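You operate a simulated robot arm through the tools that you are given. There is no shell and no other tool.

Carry out the task below with a simulated robot arm. There is one attempt and no reset: what you move stays moved.

TASK
Torque screws 5, 4, then 3 with the black key until it clicks.
Fine: one after the other in that order; the key ends in its well, the other keys stay.

The check looks at the end state, three seconds after you hand in, the way a careful person would. Anything else that was tipped, shoved, dropped, spilled or broken makes it a failure.

THE ROBOT
A 7-joint arm with a two-finger parallel gripper, fixed in place. Base frame: the origin is at the foot of the arm, x ahead of it, y to its left, z up; the work surface is at about z = 0.88. Lengths are in m, angles in degrees, forces in N, time in s.
With the tool pointing down near the work surface it reaches from about 0.3 to 0.7 m from the base axis. Its first joint turns from -66.0 to 66.0 degrees. Payload 1.57 kg.
The tool frame sits at the grasp point between the pads (the TCP): z along the fingers, y along the line on which they close. The tips reach 0.03 m beyond it. Largest opening 0.11 m; finger width 0.024, thickness 0.012; the body of the gripper, 0.048 by 0.112 m, starts 0.078 m behind the TCP.
Orientation is that of the tool frame in the base frame, as a unit quaternion [x, y, z, w]. With the fingers straight down and closing along the base's y, the tool's x points along the base's -x, its y along +y and its z along -z.

THE INTERFACE
- The arm moves only by the tool drive_tool. Its argument "rows" is a list of rows, each an object of numbers (a shift or turn left out is 0, a gripper value left out holds the last): "x", "y", "z": the shift along the base's x, y, z in m; "rx", "ry", "rz": the turn, a rotation vector about the base's x, y, z in degrees; "claw": the closure, from 0 (fully open) to 1 (shut). In form: [{"x": .., "y": .., "z": .., "rx": .., "ry": .., "rz": .., "claw": ..}, ...]. A call has 1 to 20 rows; each row shifts and turns the commanded pose from where the row before left it. Each row takes 0.2 s and may step no farther than 0.05 m and 8.6 degrees from the row before; otherwise, or with a gripper value out of range, the whole call is refused. A pose out of reach is approached as far as the arm can. The call stops where the force on the tool passes 40 N (or 10 N more than at its start, if that is more) or the arm is blocked; 0.2 s more then pass. Each finger travels about 0.108 m/s and halts on what it meets, pressing with about 22 N; the grip force reading is that of the motor and also rises with nothing between the fingers. The clock runs only during rows and for 0.2 s after the last one: add rows that do not move to give the fingers time. The reply holds the time, the measured pose of the TCP, the force on the tool along the base axes, the opening and the grip force, in the units named above and with some noise, with the torque about the TCP (base axes, N m) and any sound that the robot's microphone picked up.
- Cameras (640 x 400 px; columns grow to the right, rows downward): "scene" is fixed at [0.1514, -0.3827, 1.4092]; the picture's right is [0.88, -0.48, 0.00], its down [-0.25, -0.45, -0.86] and it looks along [0.41, 0.75, -0.51] (base axes); focal length 369 px, centre (320, 200). "wrist" rides on the gripper at [0.07, 0.016, -0.141] in the tool frame; the picture's right is [-0.23, 0.97, 0.00], its down [-0.86, -0.20, -0.48] and it looks along [-0.47, -0.11, 0.88] (tool axes); focal length 222 px, centre (320, 200). There is no depth. A picture from a camera that has moved, and an enlarged one, comes with that camera's place and axes in the base frame and with its lens.
- camera(camera): a new picture of that camera. It takes no simulated time.
- close_up(camera, box): a new picture of the part [left, top, right, bottom] of that camera's present view, enlarged. It takes no simulated time.
- job_done(): hands the job in; it is judged then, once.

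Nothing tells you positions but the pictures and the camera data. Unless the task says otherwise, let go and move clear before handing in.

The tools are called after ">>>" as a command line: name --argument value ..., lists and objects as JSON in quotes. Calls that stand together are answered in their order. drive_tool: Moves the arm, as the interface text tells. Its arguments: {"type":"object","properties":{"rows":{"type":"array","items":{"type":"object","properties":{"x":{"type":"number"},"y":{"type":"number"},"z":{"type":"number"},"rx":{"type":"number"},"ry":{"type":"number"},"rz":{"type":"number"},"claw":{"type":"number"}}}}},"required":["rows"]} The other tools are called the same way: camera (camera) takes a picture; close_up (camera, box) takes an enlarged picture of a part of a camera's view; job_done () hands the job in.

At the start:

```text
time_s: 0.0
tcp_pos: [0.4165, -0.093, 1.2147]
tcp_rot: [0.0, 1.0, 0.0, 0.0]
force: [-0.6, -0.6, -0.3]
ft_torque: [0.02, 0.05, 0.02]
opening: 0.11
finger_force: 0.0
```

scene: 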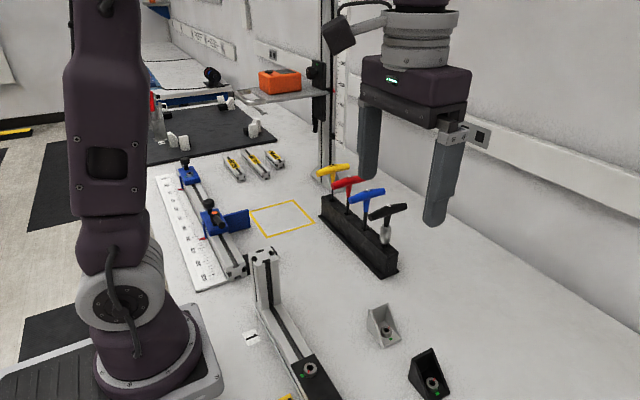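
wrist: 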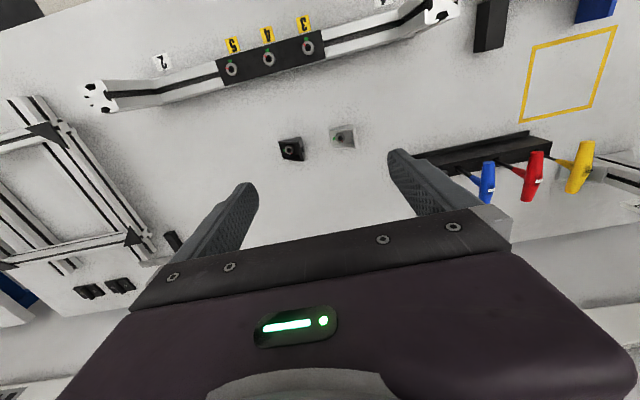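

I see a rack of four T-handle keys (yellow, red, blue, black) and a rail with screws labelled 5, 4, 3 on a black plate. I'll take enlarged pictures to locate things before moving.

>>> close_up --camera "scene" --box '[300, 150, 420, 290]'

>>> close_up --camera "wrist" --box '[60, 0, 380, 180]'

>>> close_up --camera "scene" --box '[220, 230, 460, 400]'

>>> close_up --camera "wrist" --box '[380, 80, 640, 240]'

```text
2.86 times, centred on (360, 220) of scene
camera zoom: at [0.1514, -0.3827, 1.4092], right [0.88, -0.48, 0.0], down [-0.25, -0.45, -0.86], along [0.41, 0.75, -0.51], focal length 1054 px, centre (206, 143)
```

zoom: 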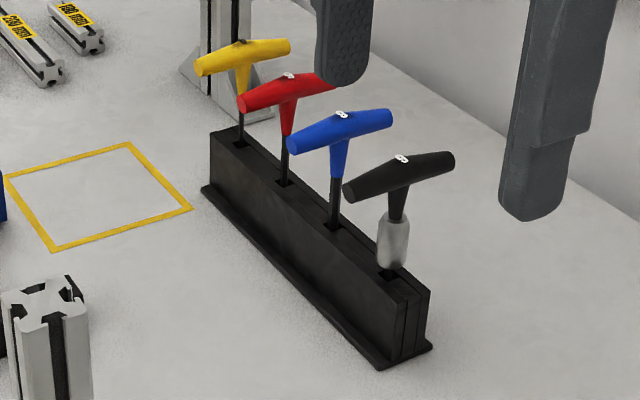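

```text
2.00 times, centred on (220, 90) of wrist
camera zoom: at [0.3463, -0.0756, 1.3576], right [0.23, 0.97, 0.0], down [0.86, -0.2, 0.48], along [0.47, -0.11, -0.88], focal length 444 px, centre (520, 420)
```

zoom: 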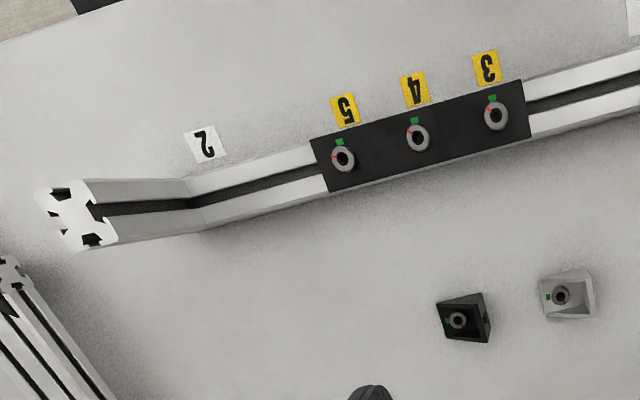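

```text
2.35 times, centred on (340, 315) of scene
camera zoom: at [0.1514, -0.3827, 1.4092], right [0.88, -0.48, 0.0], down [-0.25, -0.45, -0.86], along [0.41, 0.75, -0.51], focal length 868 px, centre (273, -71)
```

zoom: 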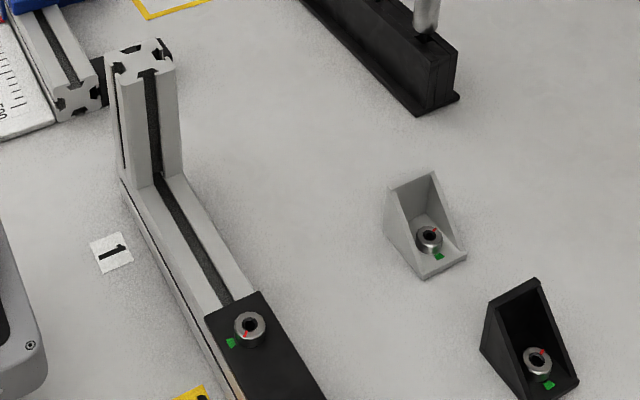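

```text
2.46 times, centred on (510, 160) of wrist
camera zoom: at [0.3463, -0.0756, 1.3576], right [0.23, 0.97, 0.0], down [0.86, -0.2, 0.48], along [0.47, -0.11, -0.88], focal length 547 px, centre (-148, 298)
```

zoom: 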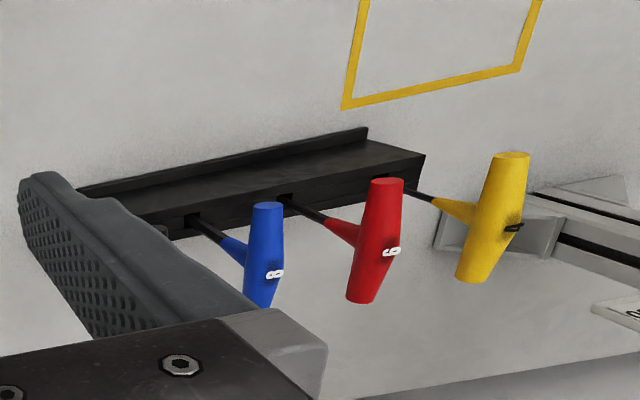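

The black key looks to be at about (0.567, 0.092), with its handle along x and at z of about 1.02. Screws 5, 4 and 3 are on the rail near (0.298, -0.219), (0.298, -0.153) and (0.299, -0.085). I'll hover over the black key, well above it, to measure it with the wrist camera.

>>> drive_tool --rows '[{"x": 0.025, "y": 0.03, "z": 0}, {"x": 0.025, "y": 0.031, "z": 0}, {"x": 0.025, "y": 0.031, "z": 0}, {"x": 0.025, "y": 0.031, "z": -0.01}, {"x": 0.025, "y": 0.031, "z": -0.01}, {"x": 0.025, "y": 0.031, "z": -0.01}, {}]'

>>> camera --camera "wrist"

>>> camera --camera "scene"

```text
time_s: 1.6
tcp_pos: [0.5662, 0.0941, 1.1863]
tcp_rot: [0.0, 1.0, 0.0, -0.001]
force: [0.3, -0.4, 1.2]
ft_torque: [-0.03, -0.02, -0.02]
opening: 0.1099
finger_force: 0.1
```

```text
taken
camera wrist: at [0.496, 0.1093, 1.3277], right [0.23, 0.97, 0.0], down [0.86, -0.2, 0.48], along [0.47, -0.11, -0.88], focal length 222 px, centre (320, 200)
```

wrist: 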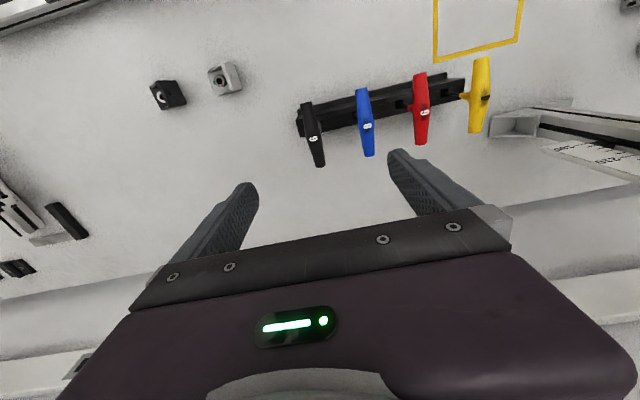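

```text
taken
```

scene: 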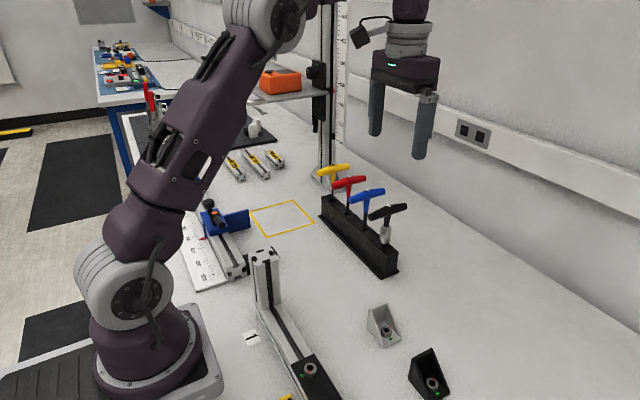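

The black key's handle shows up as expected under the gripper. I'll zoom in on it for a precise position and angle.

>>> close_up --camera "wrist" --box '[270, 70, 430, 180]'

>>> close_up --camera "scene" --box '[360, 190, 424, 280]'

>>> close_up --camera "wrist" --box '[290, 90, 340, 175]'

```text
3.64 times, centred on (350, 125) of wrist
camera zoom: at [0.496, 0.1093, 1.3277], right [0.23, 0.97, 0.0], down [0.86, -0.2, 0.48], along [0.47, -0.11, -0.88], focal length 808 px, centre (211, 473)
```

zoom: 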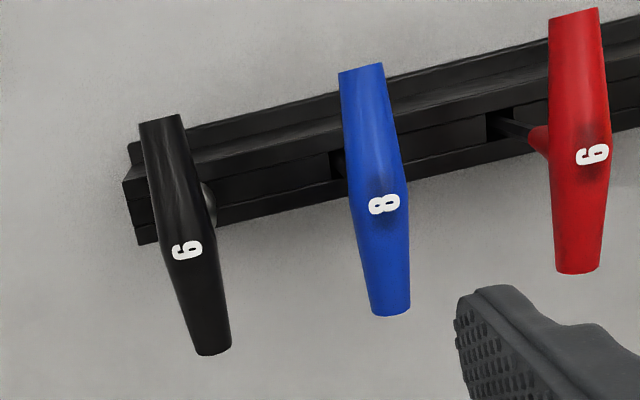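

```text
4.44 times, centred on (392, 235) of scene
camera zoom: at [0.1514, -0.3826, 1.4092], right [0.88, -0.48, 0.0], down [-0.25, -0.45, -0.86], along [0.41, 0.75, -0.51], focal length 1639 px, centre (0, 44)
```

zoom: 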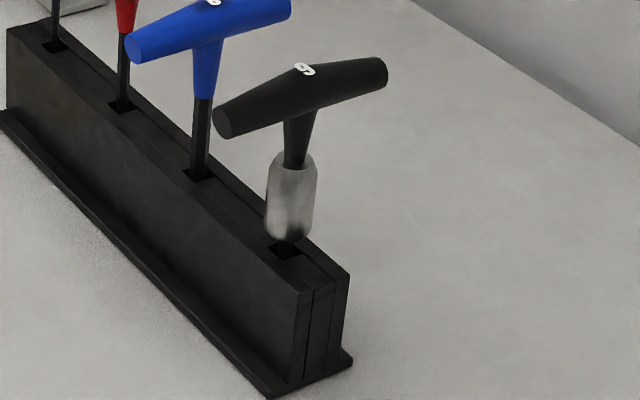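

```text
4.71 times, centred on (315, 132) of wrist
camera zoom: at [0.496, 0.1093, 1.3277], right [0.23, 0.97, 0.0], down [0.86, -0.2, 0.48], along [0.47, -0.11, -0.88], focal length 1045 px, centre (344, 518)
```

zoom: 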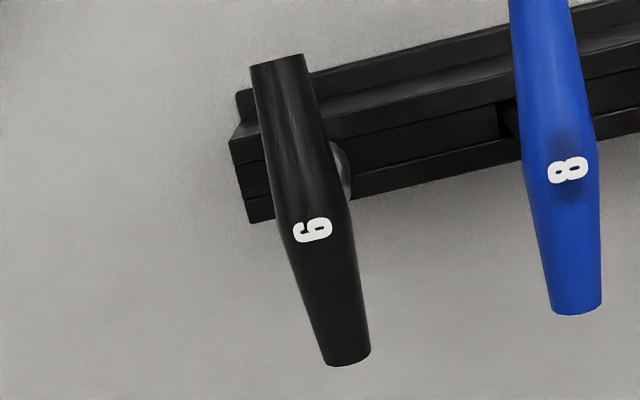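

The handle's centre is at about (0.5625, 0.086, 1.020), and it runs along x. The blue key sits about 0.07 m further along y. I'll narrow the opening to clear the blue key, centre over the handle, go down to z = 1.09 and look again.

>>> drive_tool --rows '[{"x": -0.0037, "y": -0.008, "z": -0.02, "claw": 0.45}, {"z": -0.038}, {"z": -0.038}, {}, {}]'

>>> camera --camera "wrist"

>>> close_up --camera "scene" --box '[340, 120, 460, 280]'

```text
time_s: 2.8
tcp_pos: [0.5632, 0.084, 1.0887]
tcp_rot: [0.0, 1.0, 0.0, 0.001]
force: [-0.1, -0.3, -0.3]
ft_torque: [-0.02, 0.01, 0.01]
opening: 0.0604
finger_force: 0.1
```

```text
taken
camera wrist: at [0.4941, 0.1011, 1.2315], right [0.23, 0.97, 0.0], down [0.86, -0.2, 0.48], along [0.47, -0.11, -0.88], focal length 222 px, centre (320, 200)
```

wrist: 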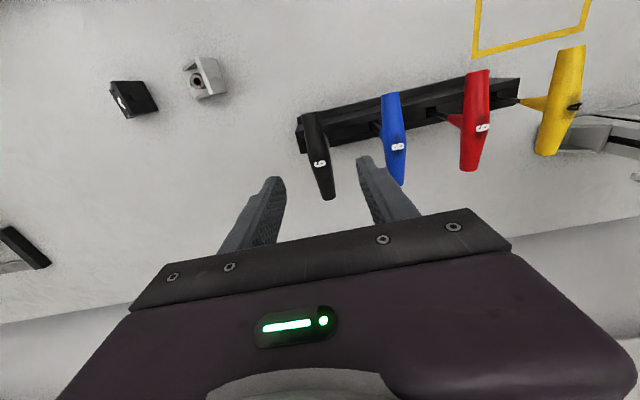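

```text
2.50 times, centred on (400, 200) of scene
camera zoom: at [0.1514, -0.3827, 1.4092], right [0.88, -0.48, 0.0], down [-0.25, -0.45, -0.86], along [0.41, 0.75, -0.51], focal length 922 px, centre (120, 200)
```

zoom: 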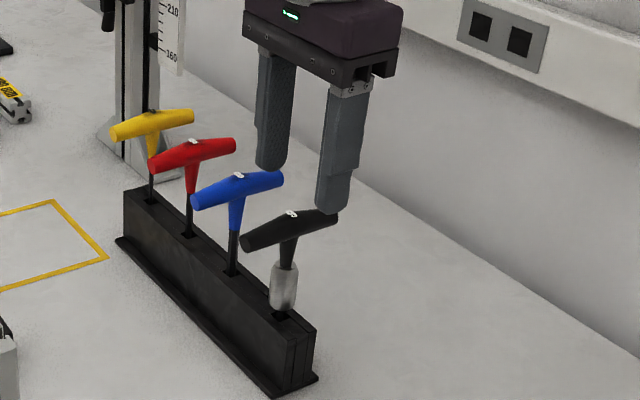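

The gripper is centred over the handle to within about 1–2 mm. I'll go down to z = 1.026 and close on the handle.

>>> drive_tool --rows '[{"y": 0.0013, "z": -0.02}, {"z": -0.02}, {"z": -0.0227}, {}]'

>>> camera --camera "wrist"

>>> close_up --camera "scene" --box '[340, 150, 440, 270]'

```text
time_s: 3.8
tcp_pos: [0.5624, 0.0851, 1.0271]
tcp_rot: [0.0, 1.0, 0.0, 0.0]
force: [0.1, -0.3, -0.3]
ft_torque: [0.03, -0.01, 0.01]
opening: 0.0607
finger_force: 0.1
```

```text
taken
camera wrist: at [0.4924, 0.1027, 1.1695], right [0.23, 0.97, 0.0], down [0.86, -0.2, 0.48], along [0.47, -0.11, -0.88], focal length 222 px, centre (320, 200)
```

wrist: 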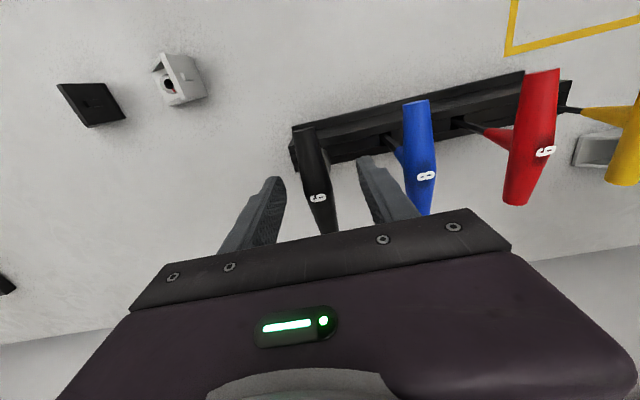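

```text
3.33 times, centred on (390, 210) of scene
camera zoom: at [0.1514, -0.3827, 1.4092], right [0.88, -0.48, 0.0], down [-0.25, -0.45, -0.86], along [0.41, 0.75, -0.51], focal length 1230 px, centre (87, 167)
```

zoom: 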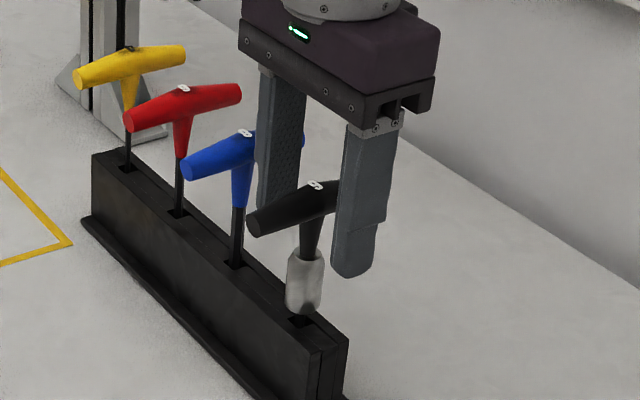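

The fingers straddle the black handle evenly, so I'll close and then check the grip.

>>> drive_tool --rows '[{"claw": 1.0}, {}, {}, {}]'

>>> camera --camera "wrist"

>>> close_up --camera "scene" --box '[340, 150, 440, 270]'

```text
time_s: 4.8
tcp_pos: [0.5616, 0.087, 1.0275]
tcp_rot: [0.0, 1.0, 0.0, 0.0]
force: [1.1, 0.3, 0.5]
ft_torque: [0.02, 0.03, -0.01]
opening: 0.0187
finger_force: 22.5
```

```text
taken
camera wrist: at [0.4925, 0.1027, 1.1697], right [0.23, 0.97, 0.0], down [0.86, -0.2, 0.48], along [0.47, -0.11, -0.88], focal length 222 px, centre (320, 200)
```

wrist: 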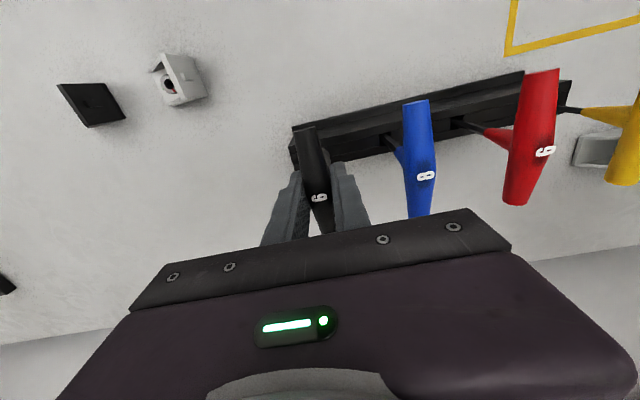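

```text
3.33 times, centred on (390, 210) of scene
camera zoom: at [0.1514, -0.3827, 1.4092], right [0.88, -0.48, 0.0], down [-0.25, -0.45, -0.86], along [0.41, 0.75, -0.51], focal length 1230 px, centre (87, 167)
```

zoom: 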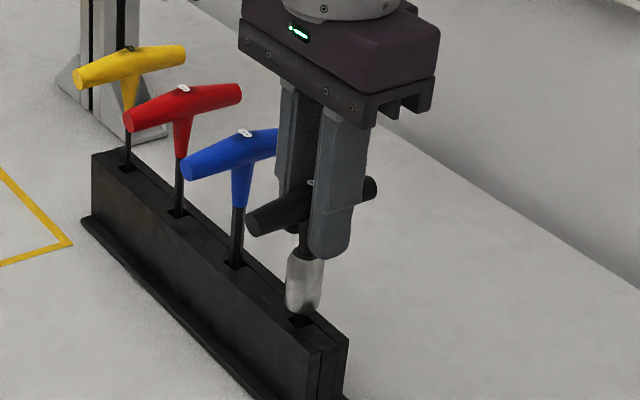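

I have the handle firmly, with an opening of 0.0187 and a grip force of 22 N. I'll lift the key straight up out of its well and look at the tip.

>>> drive_tool --rows '[{"z": 0.01}, {"z": 0.02}, {"z": 0.025}, {"z": 0.025}, {"z": 0.03}, {"z": 0.03}, {"z": 0.03}, {}]'

>>> close_up --camera "scene" --box '[340, 60, 460, 280]'

>>> camera --camera "wrist"

```text
time_s: 6.6
tcp_pos: [0.5589, 0.0855, 1.196]
tcp_rot: [0.001, 1.0, 0.001, 0.0]
force: [0.3, -0.2, -2.1]
ft_torque: [0.01, 0.02, 0.02]
opening: 0.0187
finger_force: 22.0
```

```text
1.82 times, centred on (400, 170) of scene
camera zoom: at [0.1514, -0.3827, 1.4092], right [0.88, -0.48, 0.0], down [-0.25, -0.45, -0.86], along [0.41, 0.75, -0.51], focal length 671 px, centre (174, 254)
```

zoom: 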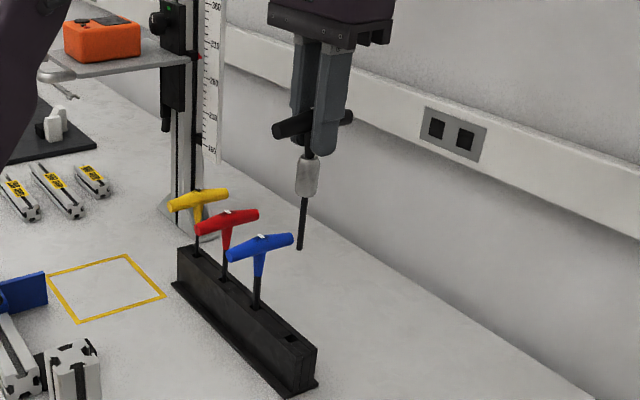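

```text
taken
camera wrist: at [0.4906, 0.1027, 1.3396], right [0.23, 0.97, 0.0], down [0.86, -0.2, 0.48], along [0.47, -0.11, -0.88], focal length 222 px, centre (320, 200)
```

wrist: 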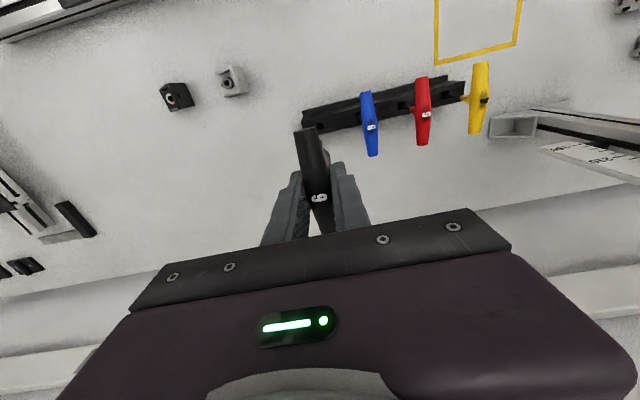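

The key is out and hanging straight. Its tip is about 0.142 m below the TCP. I'll zoom in on the tip, and on the screws too if I can see them.

>>> close_up --camera "scene" --box '[380, 110, 420, 210]'

>>> close_up --camera "scene" --box '[380, 150, 410, 205]'

>>> close_up --camera "scene" --box '[290, 345, 350, 400]'

```text
4.00 times, centred on (400, 160) of scene
camera zoom: at [0.1514, -0.3827, 1.4092], right [0.88, -0.48, 0.0], down [-0.25, -0.45, -0.86], along [0.41, 0.75, -0.51], focal length 1475 px, centre (0, 360)
```

zoom: 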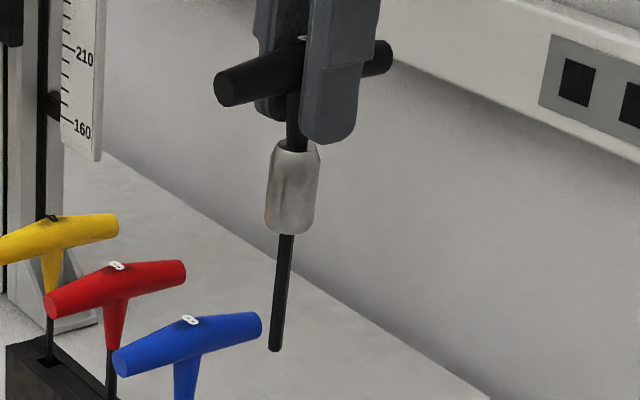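

```text
7.27 times, centred on (395, 178) of scene
camera zoom: at [0.1514, -0.3827, 1.4092], right [0.88, -0.48, 0.0], down [-0.25, -0.45, -0.86], along [0.41, 0.75, -0.51], focal length 2682 px, centre (-226, 364)
```

zoom: 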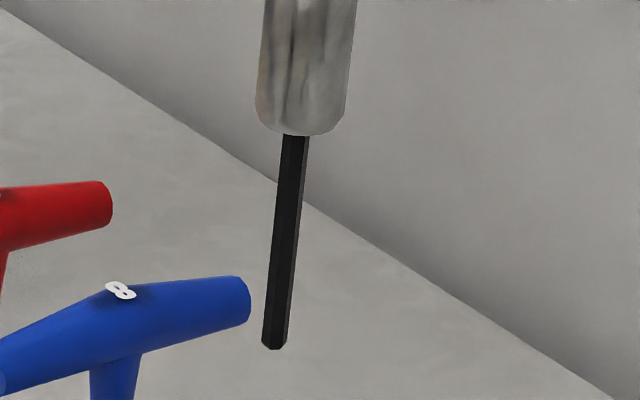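

```text
7.27 times, centred on (320, 372) of scene
camera zoom: at [0.1514, -0.3827, 1.4092], right [0.88, -0.48, 0.0], down [-0.25, -0.45, -0.86], along [0.41, 0.75, -0.51], focal length 2682 px, centre (320, -1054)
```

zoom: 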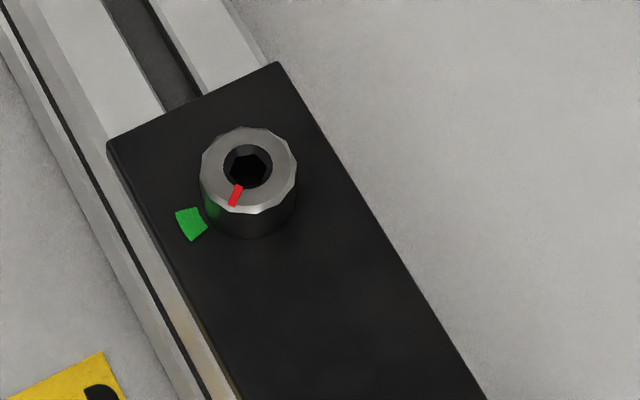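

The screw 3 head has a hex socket, a red index mark, and a green sector on the plate clockwise of the mark. I'll carry the key, tip high, to a spot from which the wrist camera can see all three screws.

>>> drive_tool --rows '[{"x": -0.025, "y": -0.029, "z": 0.01}, {"x": -0.025, "y": -0.029, "z": 0.01}, {"x": -0.025, "y": -0.029}, {"x": -0.025, "y": -0.029}, {"x": -0.025, "y": -0.029}, {"x": -0.025, "y": -0.03}, {"x": -0.025, "y": -0.03}, {"x": -0.025, "y": -0.03}, {}, {}]'

>>> camera --camera "wrist"

>>> camera --camera "scene"

```text
time_s: 8.8
tcp_pos: [0.3598, -0.1485, 1.2161]
tcp_rot: [-0.001, 1.0, 0.001, -0.001]
force: [0.6, 0.2, -2.2]
ft_torque: [0.0, -0.04, 0.01]
opening: 0.0187
finger_force: 21.7
```

```text
taken
camera wrist: at [0.29, -0.1319, 1.3578], right [0.23, 0.97, 0.0], down [0.86, -0.2, 0.48], along [0.47, -0.11, -0.88], focal length 222 px, centre (320, 200)
```

wrist: 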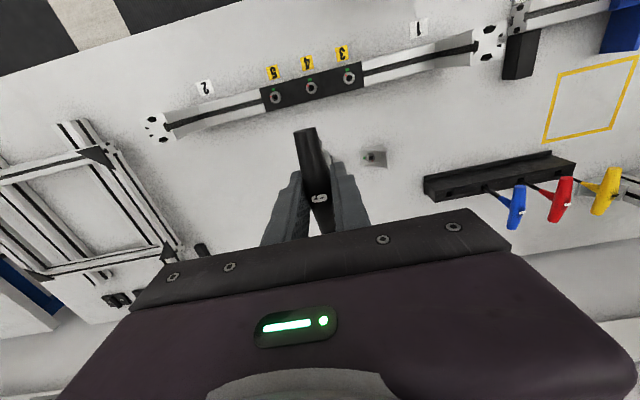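

```text
taken
```

scene: 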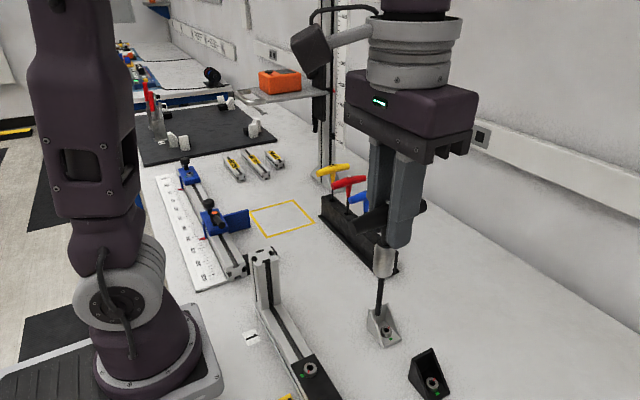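

All three screws are in view and the key hangs straight. I'll enlarge each screw to read its exact centre, its red mark and its hex orientation.

>>> close_up --camera "wrist" --box '[255, 60, 375, 120]'

>>> close_up --camera "wrist" --box '[260, 82, 292, 106]'

>>> close_up --camera "wrist" --box '[296, 74, 328, 98]'

>>> close_up --camera "wrist" --box '[332, 66, 364, 90]'

>>> close_up --camera "scene" --box '[366, 240, 402, 330]'

```text
5.33 times, centred on (315, 90) of wrist
camera zoom: at [0.29, -0.1319, 1.3578], right [0.23, 0.97, 0.0], down [0.86, -0.2, 0.48], along [0.47, -0.11, -0.88], focal length 1185 px, centre (347, 787)
```

zoom: 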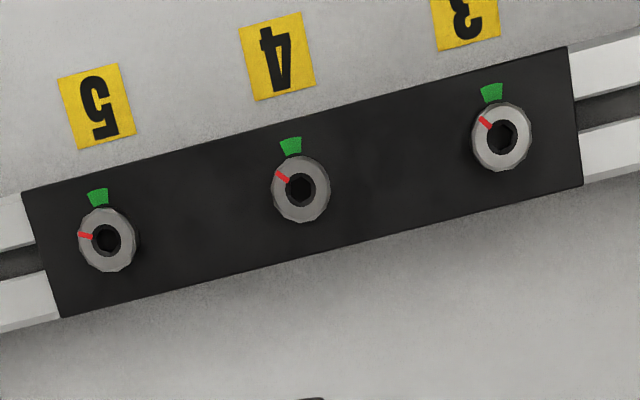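

```text
16.00 times, centred on (276, 94) of wrist
camera zoom: at [0.29, -0.1319, 1.3578], right [0.23, 0.97, 0.0], down [0.86, -0.2, 0.48], along [0.47, -0.11, -0.88], focal length 3554 px, centre (1024, 1896)
```

zoom: 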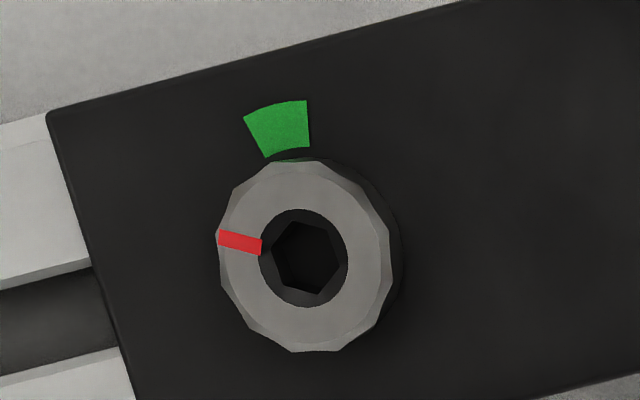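

```text
16.00 times, centred on (312, 86) of wrist
camera zoom: at [0.29, -0.1319, 1.3578], right [0.23, 0.97, 0.0], down [0.86, -0.2, 0.48], along [0.47, -0.11, -0.88], focal length 3554 px, centre (448, 2024)
```

zoom: 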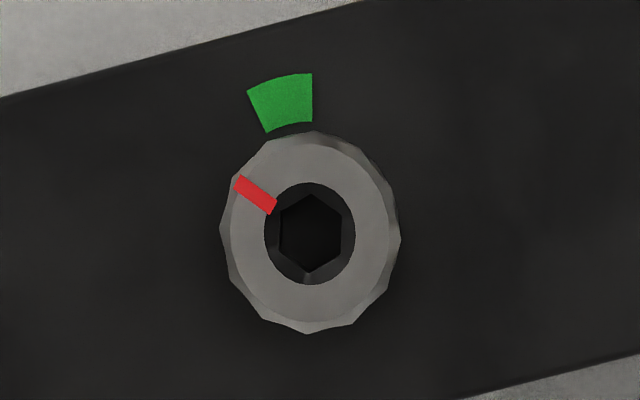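

```text
16.00 times, centred on (348, 78) of wrist
camera zoom: at [0.29, -0.1319, 1.3578], right [0.23, 0.97, 0.0], down [0.86, -0.2, 0.48], along [0.47, -0.11, -0.88], focal length 3554 px, centre (-128, 2152)
```

zoom: 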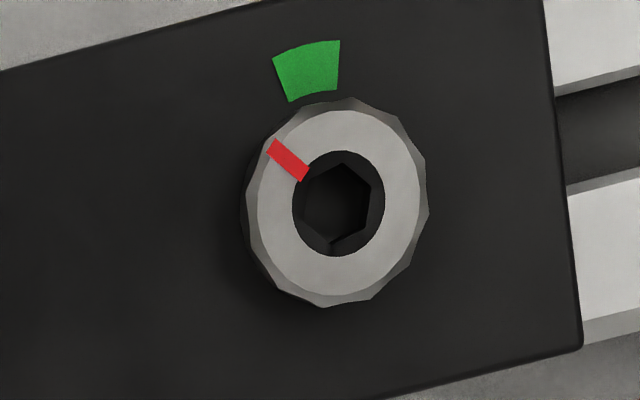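

```text
4.44 times, centred on (384, 285) of scene
camera zoom: at [0.1514, -0.3827, 1.4092], right [0.88, -0.48, 0.0], down [-0.25, -0.45, -0.86], along [0.41, 0.75, -0.51], focal length 1639 px, centre (36, -178)
```

zoom: 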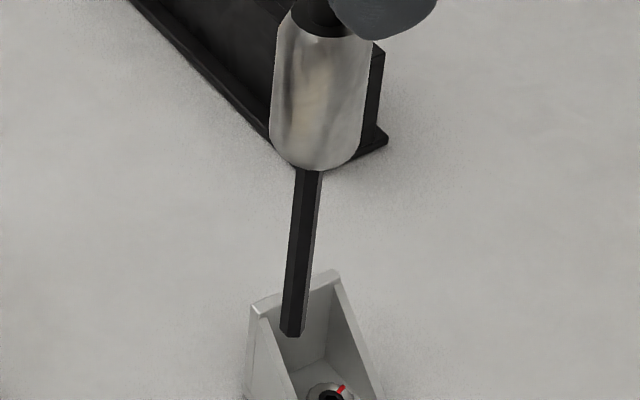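

The screws are clear. Their red marks point to about 245°, 226° and 220°, green is at 180° (toward -x), and the socket hex has a vertex under each red mark. Next I need the key's hex orientation, so I'll zoom into the shaft.

>>> close_up --camera "scene" --box '[374, 275, 390, 320]'

>>> close_up --camera "scene" --box '[376, 300, 388, 318]'

>>> close_up --camera "wrist" --box '[270, 110, 370, 240]'

```text
8.89 times, centred on (382, 298) of scene
camera zoom: at [0.1514, -0.3827, 1.4092], right [0.88, -0.48, 0.0], down [-0.25, -0.45, -0.86], along [0.41, 0.75, -0.51], focal length 3279 px, centre (-231, -667)
```

zoom: 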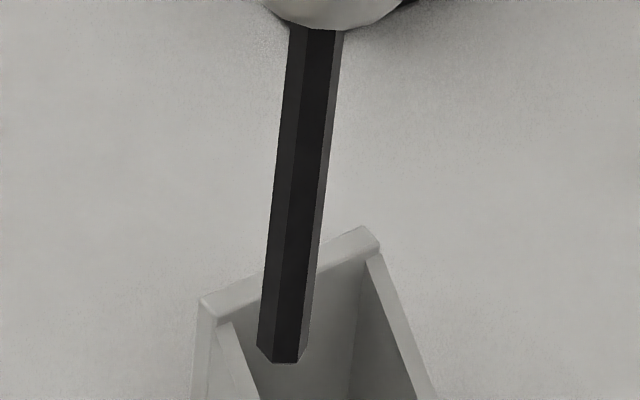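

```text
16.00 times, centred on (382, 309) of scene
camera zoom: at [0.1514, -0.3827, 1.4092], right [0.88, -0.48, 0.0], down [-0.25, -0.45, -0.86], along [0.41, 0.75, -0.51], focal length 5902 px, centre (-672, -1544)
```

zoom: 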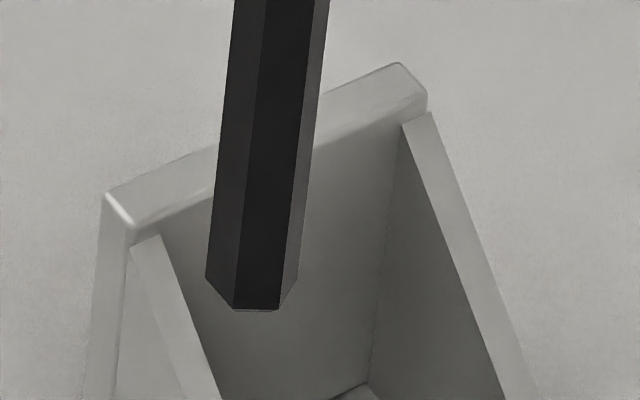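

```text
3.08 times, centred on (320, 175) of wrist
camera zoom: at [0.29, -0.1319, 1.3578], right [0.23, 0.97, 0.0], down [0.86, -0.2, 0.48], along [0.47, -0.11, -0.88], focal length 684 px, centre (320, 277)
```

zoom: 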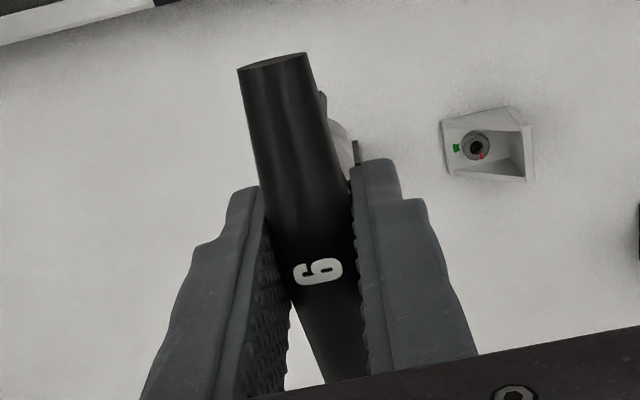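

The key's hex has its flats square to the handle, so its vertices sit at 30° mod 60. That means yaw offsets of about +35.5° for screw 5, +16° for screw 4 and +10.5° for screw 3. The screw tops are near (0.300, -0.215), (0.300, -0.1495) and (0.300, -0.083), at z of about 0.928. The scene camera sees only screw 3, so I'll hover above it without inserting, to calibrate the tip offset.

>>> drive_tool --rows '[{"x": -0.02, "y": 0.022}, {"x": -0.02, "y": 0.022}, {"x": -0.0197, "y": 0.0213}, {"z": -0.03}, {"z": -0.03}, {"z": -0.03}, {"z": -0.02}, {}, {}]'

>>> close_up --camera "scene" --box '[260, 280, 380, 400]'

>>> camera --camera "scene"

>>> camera --camera "wrist"

```text
time_s: 10.8
tcp_pos: [0.3035, -0.0833, 1.1061]
tcp_rot: [0.0, 1.0, 0.0, -0.001]
force: [0.2, -0.4, -1.0]
ft_torque: [0.01, 0.01, -0.01]
opening: 0.0187
finger_force: 22.6
```

```text
3.33 times, centred on (320, 340) of scene
camera zoom: at [0.1514, -0.3827, 1.4092], right [0.88, -0.48, 0.0], down [-0.25, -0.45, -0.86], along [0.41, 0.75, -0.51], focal length 1230 px, centre (320, -267)
```

zoom: 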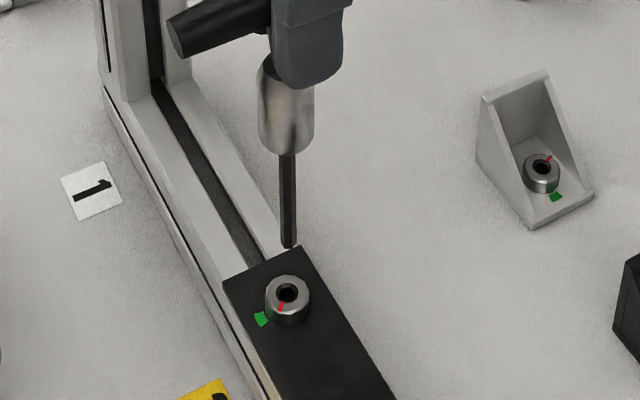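

```text
taken
```

scene: 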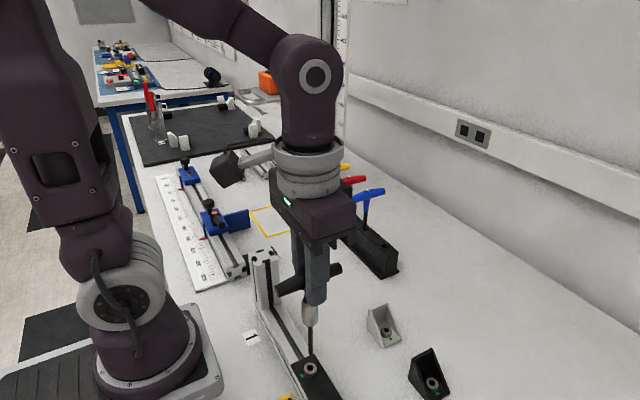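

```text
taken
camera wrist: at [0.2337, -0.0673, 1.2479], right [0.23, 0.97, 0.0], down [0.86, -0.2, 0.48], along [0.47, -0.11, -0.88], focal length 222 px, centre (320, 200)
```

wrist: 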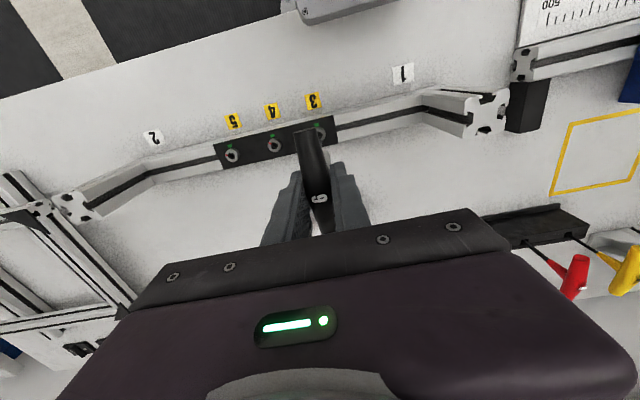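

The tip is now hovering above screw 3 in the scene view. I'll zoom in to measure the lateral and depth offset.

>>> close_up --camera "scene" --box '[296, 345, 326, 385]'

>>> close_up --camera "wrist" --box '[210, 110, 340, 180]'

```text
10.00 times, centred on (311, 365) of scene
camera zoom: at [0.1514, -0.3827, 1.4092], right [0.88, -0.48, 0.0], down [-0.25, -0.45, -0.86], along [0.41, 0.75, -0.51], focal length 3688 px, centre (410, -1450)
```

zoom: 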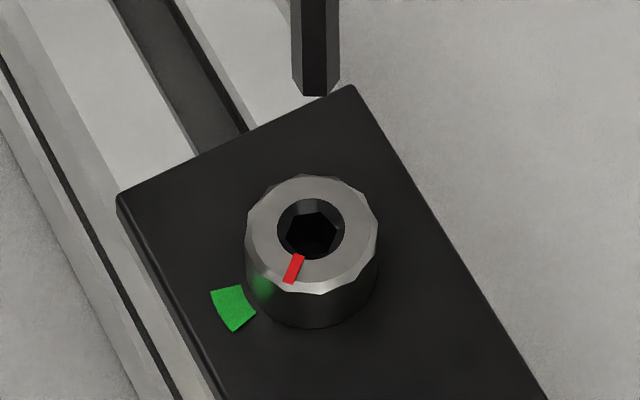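

```text
4.92 times, centred on (275, 145) of wrist
camera zoom: at [0.2337, -0.0673, 1.2479], right [0.23, 0.97, 0.0], down [0.86, -0.2, 0.48], along [0.47, -0.11, -0.88], focal length 1094 px, centre (542, 471)
```

zoom: 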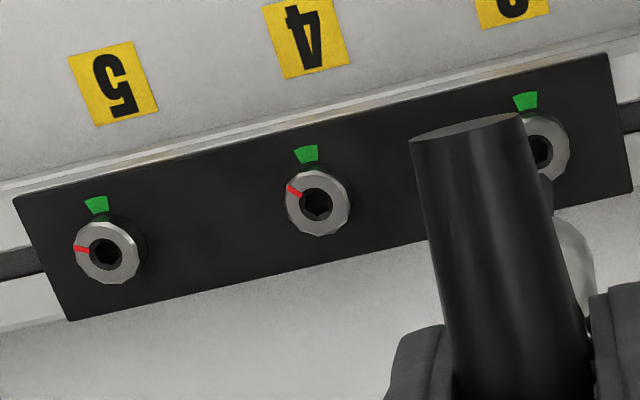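

At this hover the tip sits about 1 mm to the right of the hole in the scene view and about 34 mm above it, with depth consistent. Next I'll test the yaw that screw 5 needs (+35.5°) here in mid-air, to see how the tip shifts when the hand turns.

>>> drive_tool --rows '[{"rz": 7.1}, {"rz": 7.1}, {"rz": 7.1}, {"rz": 7.1}, {"rz": 7.1}, {}, {}]'

>>> close_up --camera "scene" --box '[296, 345, 326, 385]'

>>> camera --camera "wrist"

>>> close_up --camera "scene" --box '[260, 280, 380, 400]'

```text
time_s: 12.4
tcp_pos: [0.3025, -0.0838, 1.106]
tcp_rot: [-0.305, 0.952, 0.0, 0.0]
force: [-0.2, 0.5, -1.9]
ft_torque: [0.0, 0.0, 0.01]
opening: 0.0186
finger_force: 21.7
```

```text
10.00 times, centred on (311, 365) of scene
camera zoom: at [0.1514, -0.3827, 1.4092], right [0.88, -0.48, 0.0], down [-0.25, -0.45, -0.86], along [0.41, 0.75, -0.51], focal length 3688 px, centre (410, -1450)
```

zoom: 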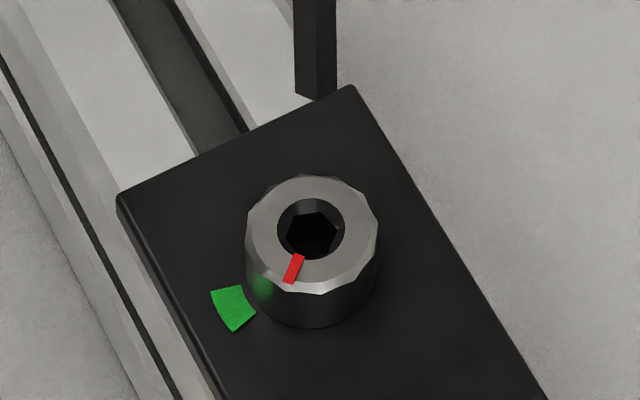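

```text
taken
camera wrist: at [0.2365, -0.1107, 1.2485], right [-0.38, 0.92, 0.0], down [0.81, 0.34, 0.48], along [0.44, 0.18, -0.88], focal length 222 px, centre (320, 200)
```

wrist: 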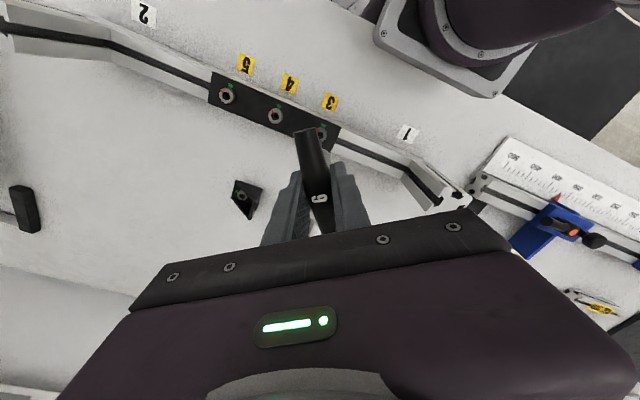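

```text
3.33 times, centred on (320, 340) of scene
camera zoom: at [0.1514, -0.3827, 1.4092], right [0.88, -0.48, 0.0], down [-0.25, -0.45, -0.86], along [0.41, 0.75, -0.51], focal length 1230 px, centre (320, -267)
```

zoom: 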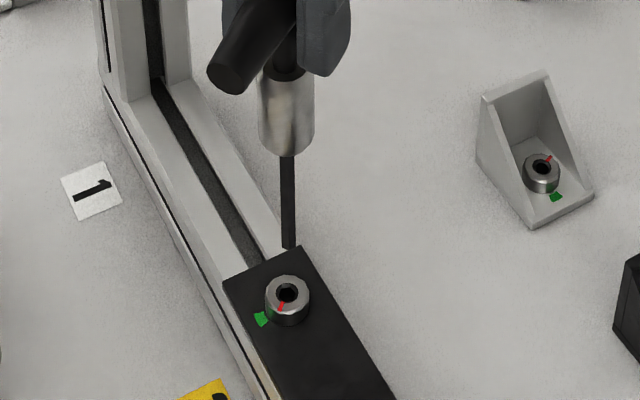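

Turning the hand left the tip in place, so the tip lies on the TCP axis. I'll zoom the wrist view at this yaw to triangulate the screws again.

>>> close_up --camera "wrist" --box '[206, 70, 246, 110]'

>>> close_up --camera "wrist" --box '[256, 95, 296, 135]'

>>> close_up --camera "wrist" --box '[300, 110, 340, 150]'

```text
10.00 times, centred on (226, 90) of wrist
camera zoom: at [0.2365, -0.1107, 1.2485], right [-0.38, 0.92, 0.0], down [0.81, 0.34, 0.48], along [0.44, 0.18, -0.88], focal length 2221 px, centre (1260, 1300)
```

zoom: 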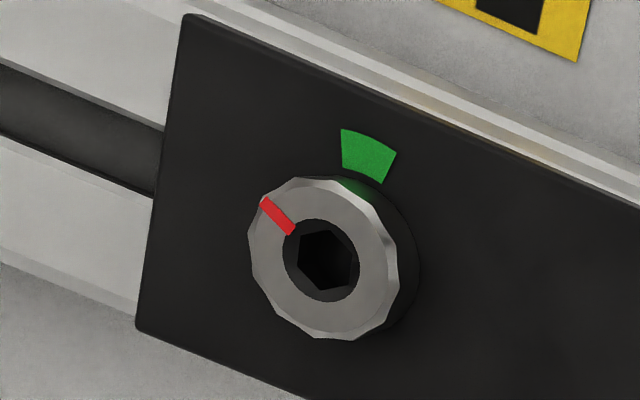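

```text
10.00 times, centred on (276, 115) of wrist
camera zoom: at [0.2365, -0.1107, 1.2485], right [-0.38, 0.92, 0.0], down [0.81, 0.34, 0.48], along [0.44, 0.18, -0.88], focal length 2221 px, centre (760, 1050)
```

zoom: 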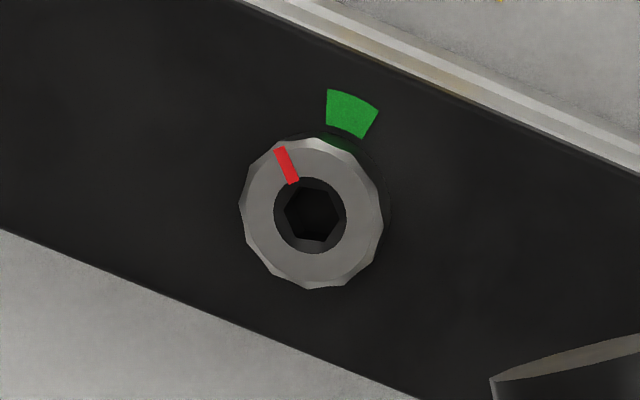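

```text
10.00 times, centred on (320, 130) of wrist
camera zoom: at [0.2365, -0.1107, 1.2485], right [-0.38, 0.92, 0.0], down [0.81, 0.34, 0.48], along [0.44, 0.18, -0.88], focal length 2221 px, centre (320, 900)
```

zoom: 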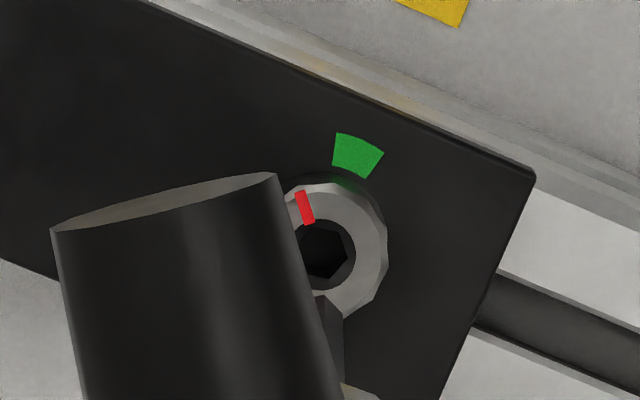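

The wrist view shows the tip and screw 3's hole together, and the hole is about 1.6 mm toward -x from the tip. By triangulation the screws are at x≈0.3013 and y≈-0.0839, -0.1504, -0.217. I'll move over to hover above screw 5 at this height and yaw, then check.

>>> drive_tool --rows '[{"x": -0.0017, "y": -0.0332}, {"y": -0.034}, {"y": -0.033}, {"y": -0.033}, {}, {}]'

>>> camera --camera "wrist"

>>> close_up --camera "wrist" --box '[300, 110, 340, 150]'

```text
time_s: 13.8
tcp_pos: [0.3013, -0.2175, 1.1065]
tcp_rot: [-0.304, 0.953, 0.0, 0.0]
force: [0.2, -1.5, -1.0]
ft_torque: [-0.02, 0.03, 0.0]
opening: 0.0189
finger_force: 22.0
```

```text
taken
camera wrist: at [0.2351, -0.2441, 1.2482], right [-0.38, 0.92, 0.0], down [0.81, 0.33, 0.48], along [0.44, 0.18, -0.88], focal length 222 px, centre (320, 200)
```

wrist: 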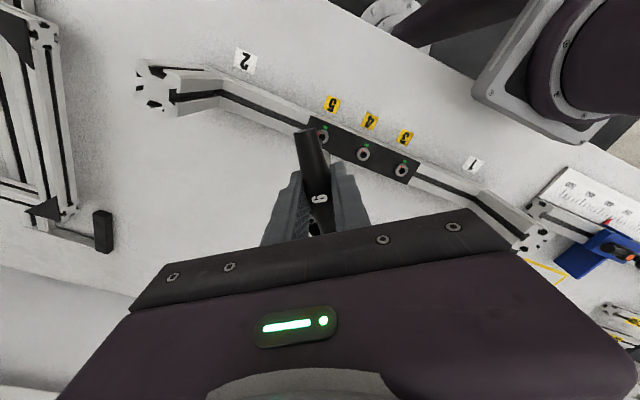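

```text
10.00 times, centred on (320, 130) of wrist
camera zoom: at [0.2351, -0.2441, 1.2482], right [-0.38, 0.92, 0.0], down [0.81, 0.33, 0.48], along [0.44, 0.18, -0.88], focal length 2221 px, centre (320, 900)
```

zoom: 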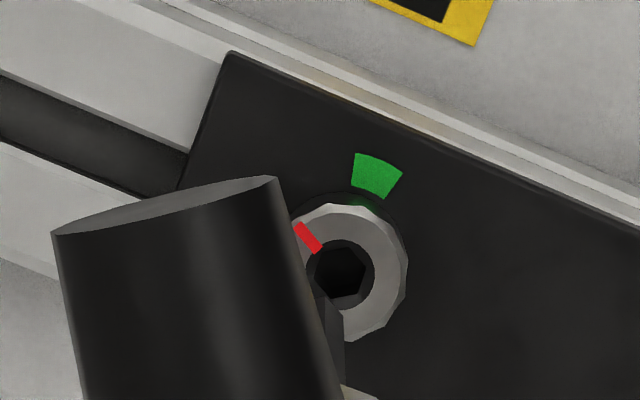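

Screw 5's hole is about 3 mm off the tip in +y, so the screw spacing is nearer 65 mm. I'll zoom in tighter to see the tip and the hole together.

>>> close_up --camera "wrist" --box '[314, 126, 334, 146]'

>>> close_up --camera "wrist" --box '[300, 130, 350, 180]'

```text
16.00 times, centred on (324, 136) of wrist
camera zoom: at [0.2351, -0.2441, 1.2482], right [-0.38, 0.92, 0.0], down [0.81, 0.33, 0.48], along [0.44, 0.18, -0.88], focal length 3554 px, centre (256, 1224)
```

zoom: 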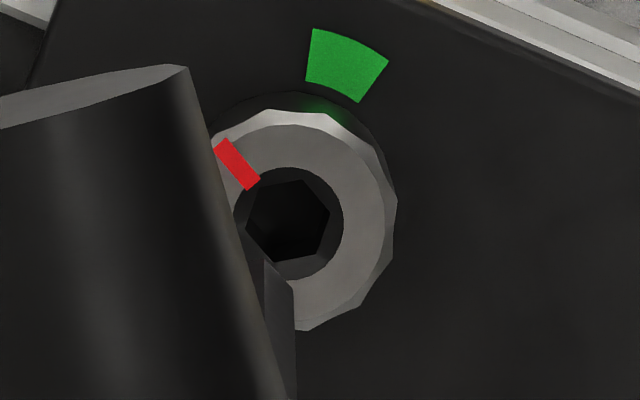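

```text
8.00 times, centred on (325, 155) of wrist
camera zoom: at [0.2351, -0.2441, 1.2482], right [-0.38, 0.92, 0.0], down [0.81, 0.33, 0.48], along [0.44, 0.18, -0.88], focal length 1777 px, centre (280, 560)
```

zoom: 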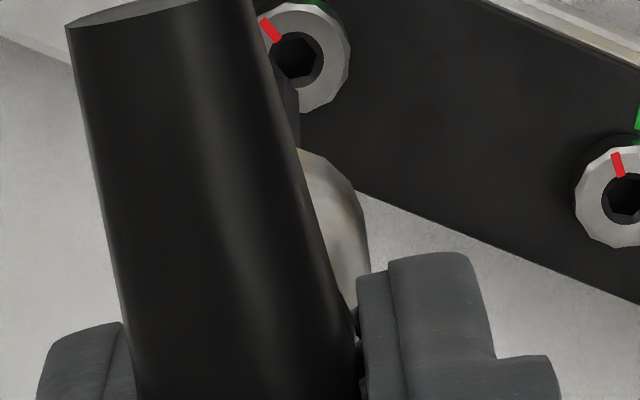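

Both features are measurable here, and the hole is about (-1.5, +2.8) mm from the tip. I'll apply that correction, go down 15 mm, and re-measure close to the head.

>>> drive_tool --rows '[{"x": -0.0014, "y": 0.0028}, {"z": -0.008}, {"z": -0.007}, {}, {}]'

>>> close_up --camera "wrist" --box '[314, 126, 334, 146]'

>>> close_up --camera "wrist" --box '[300, 120, 350, 170]'

```text
time_s: 15.0
tcp_pos: [0.3014, -0.2145, 1.0909]
tcp_rot: [-0.305, 0.952, 0.0, 0.0]
force: [0.3, 0.8, -1.4]
ft_torque: [-0.01, -0.03, 0.01]
opening: 0.0188
finger_force: 22.1
```

```text
16.00 times, centred on (324, 136) of wrist
camera zoom: at [0.2343, -0.2414, 1.2334], right [-0.38, 0.92, 0.0], down [0.81, 0.33, 0.48], along [0.44, 0.18, -0.88], focal length 3554 px, centre (256, 1224)
```

zoom: 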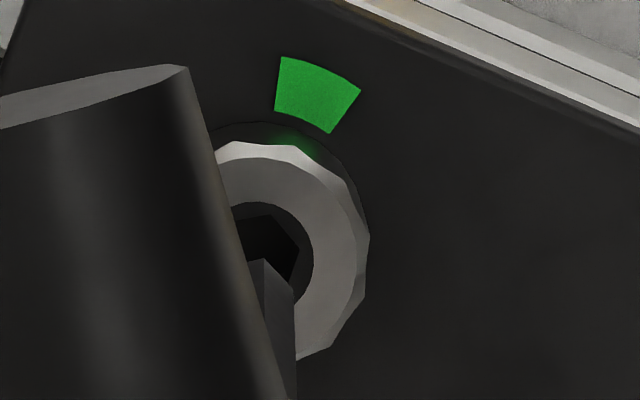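

```text
8.00 times, centred on (325, 145) of wrist
camera zoom: at [0.2343, -0.2414, 1.2334], right [-0.38, 0.92, 0.0], down [0.81, 0.33, 0.48], along [0.44, 0.18, -0.88], focal length 1777 px, centre (280, 640)
```

zoom: 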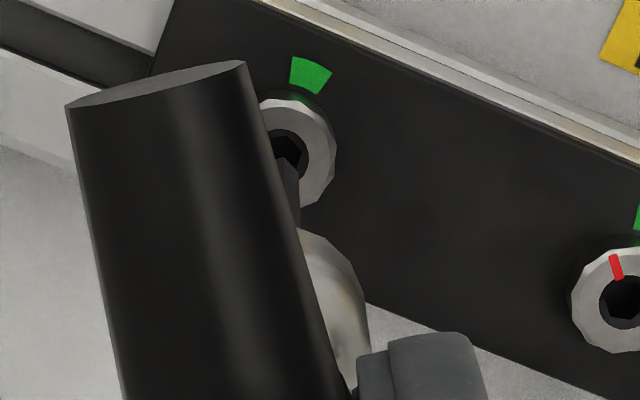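

The key and socket are now aligned to within about 0.5 mm, and the hex vertices match. I'll apply that last small correction and go down in stages while watching the force.

>>> drive_tool --rows '[{"x": -0.0002, "y": 0.0005}, {"z": -0.003}, {"z": -0.003}, {"z": -0.003}, {"z": -0.001}, {}]'

>>> close_up --camera "wrist" --box '[314, 131, 334, 151]'

```text
time_s: 16.4
tcp_pos: [0.3003, -0.2142, 1.0815]
tcp_rot: [-0.304, 0.953, 0.0, -0.001]
force: [0.7, -0.2, -2.1]
ft_torque: [-0.03, 0.0, 0.0]
opening: 0.0188
finger_force: 22.0
```

```text
16.00 times, centred on (324, 141) of wrist
camera zoom: at [0.2339, -0.2404, 1.2238], right [-0.38, 0.92, 0.0], down [0.81, 0.33, 0.48], along [0.44, 0.18, -0.88], focal length 3554 px, centre (256, 1144)
```

zoom: 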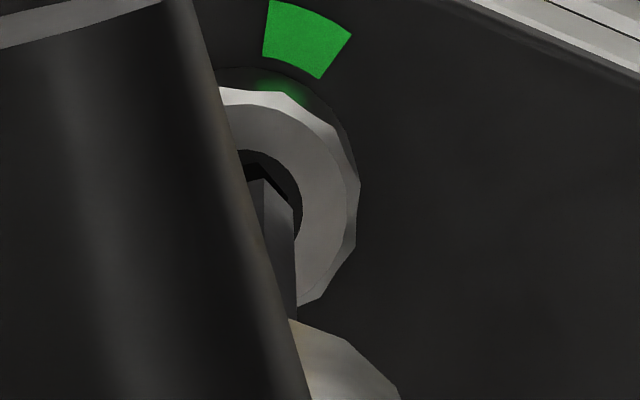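

The tip is about 4 mm above the hole and 0.5 mm too far in +y. I'll correct that and keep going down gently.

>>> drive_tool --rows '[{"x": 0.0002, "y": -0.0005}, {}, {"z": -0.002}, {"z": -0.001}, {}]'

>>> close_up --camera "wrist" --box '[314, 131, 334, 151]'

```text
time_s: 17.6
tcp_pos: [0.2989, -0.2129, 1.0785]
tcp_rot: [-0.305, 0.952, 0.0, 0.001]
force: [-0.5, 0.5, -2.1]
ft_torque: [0.0, 0.02, 0.01]
opening: 0.0187
finger_force: 22.3
```

```text
16.00 times, centred on (324, 141) of wrist
camera zoom: at [0.2338, -0.2407, 1.2211], right [-0.38, 0.92, 0.0], down [0.81, 0.33, 0.48], along [0.44, 0.18, -0.88], focal length 3554 px, centre (256, 1144)
```

zoom: 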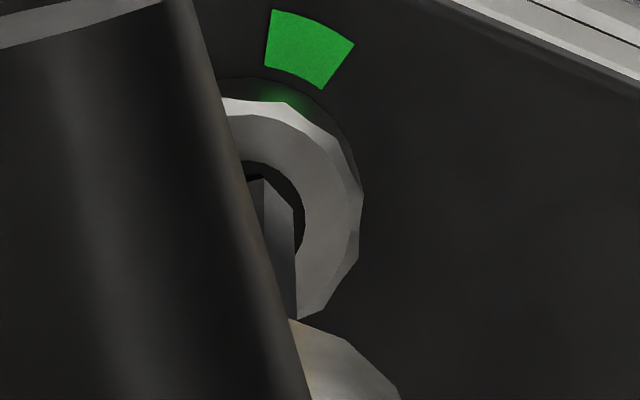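

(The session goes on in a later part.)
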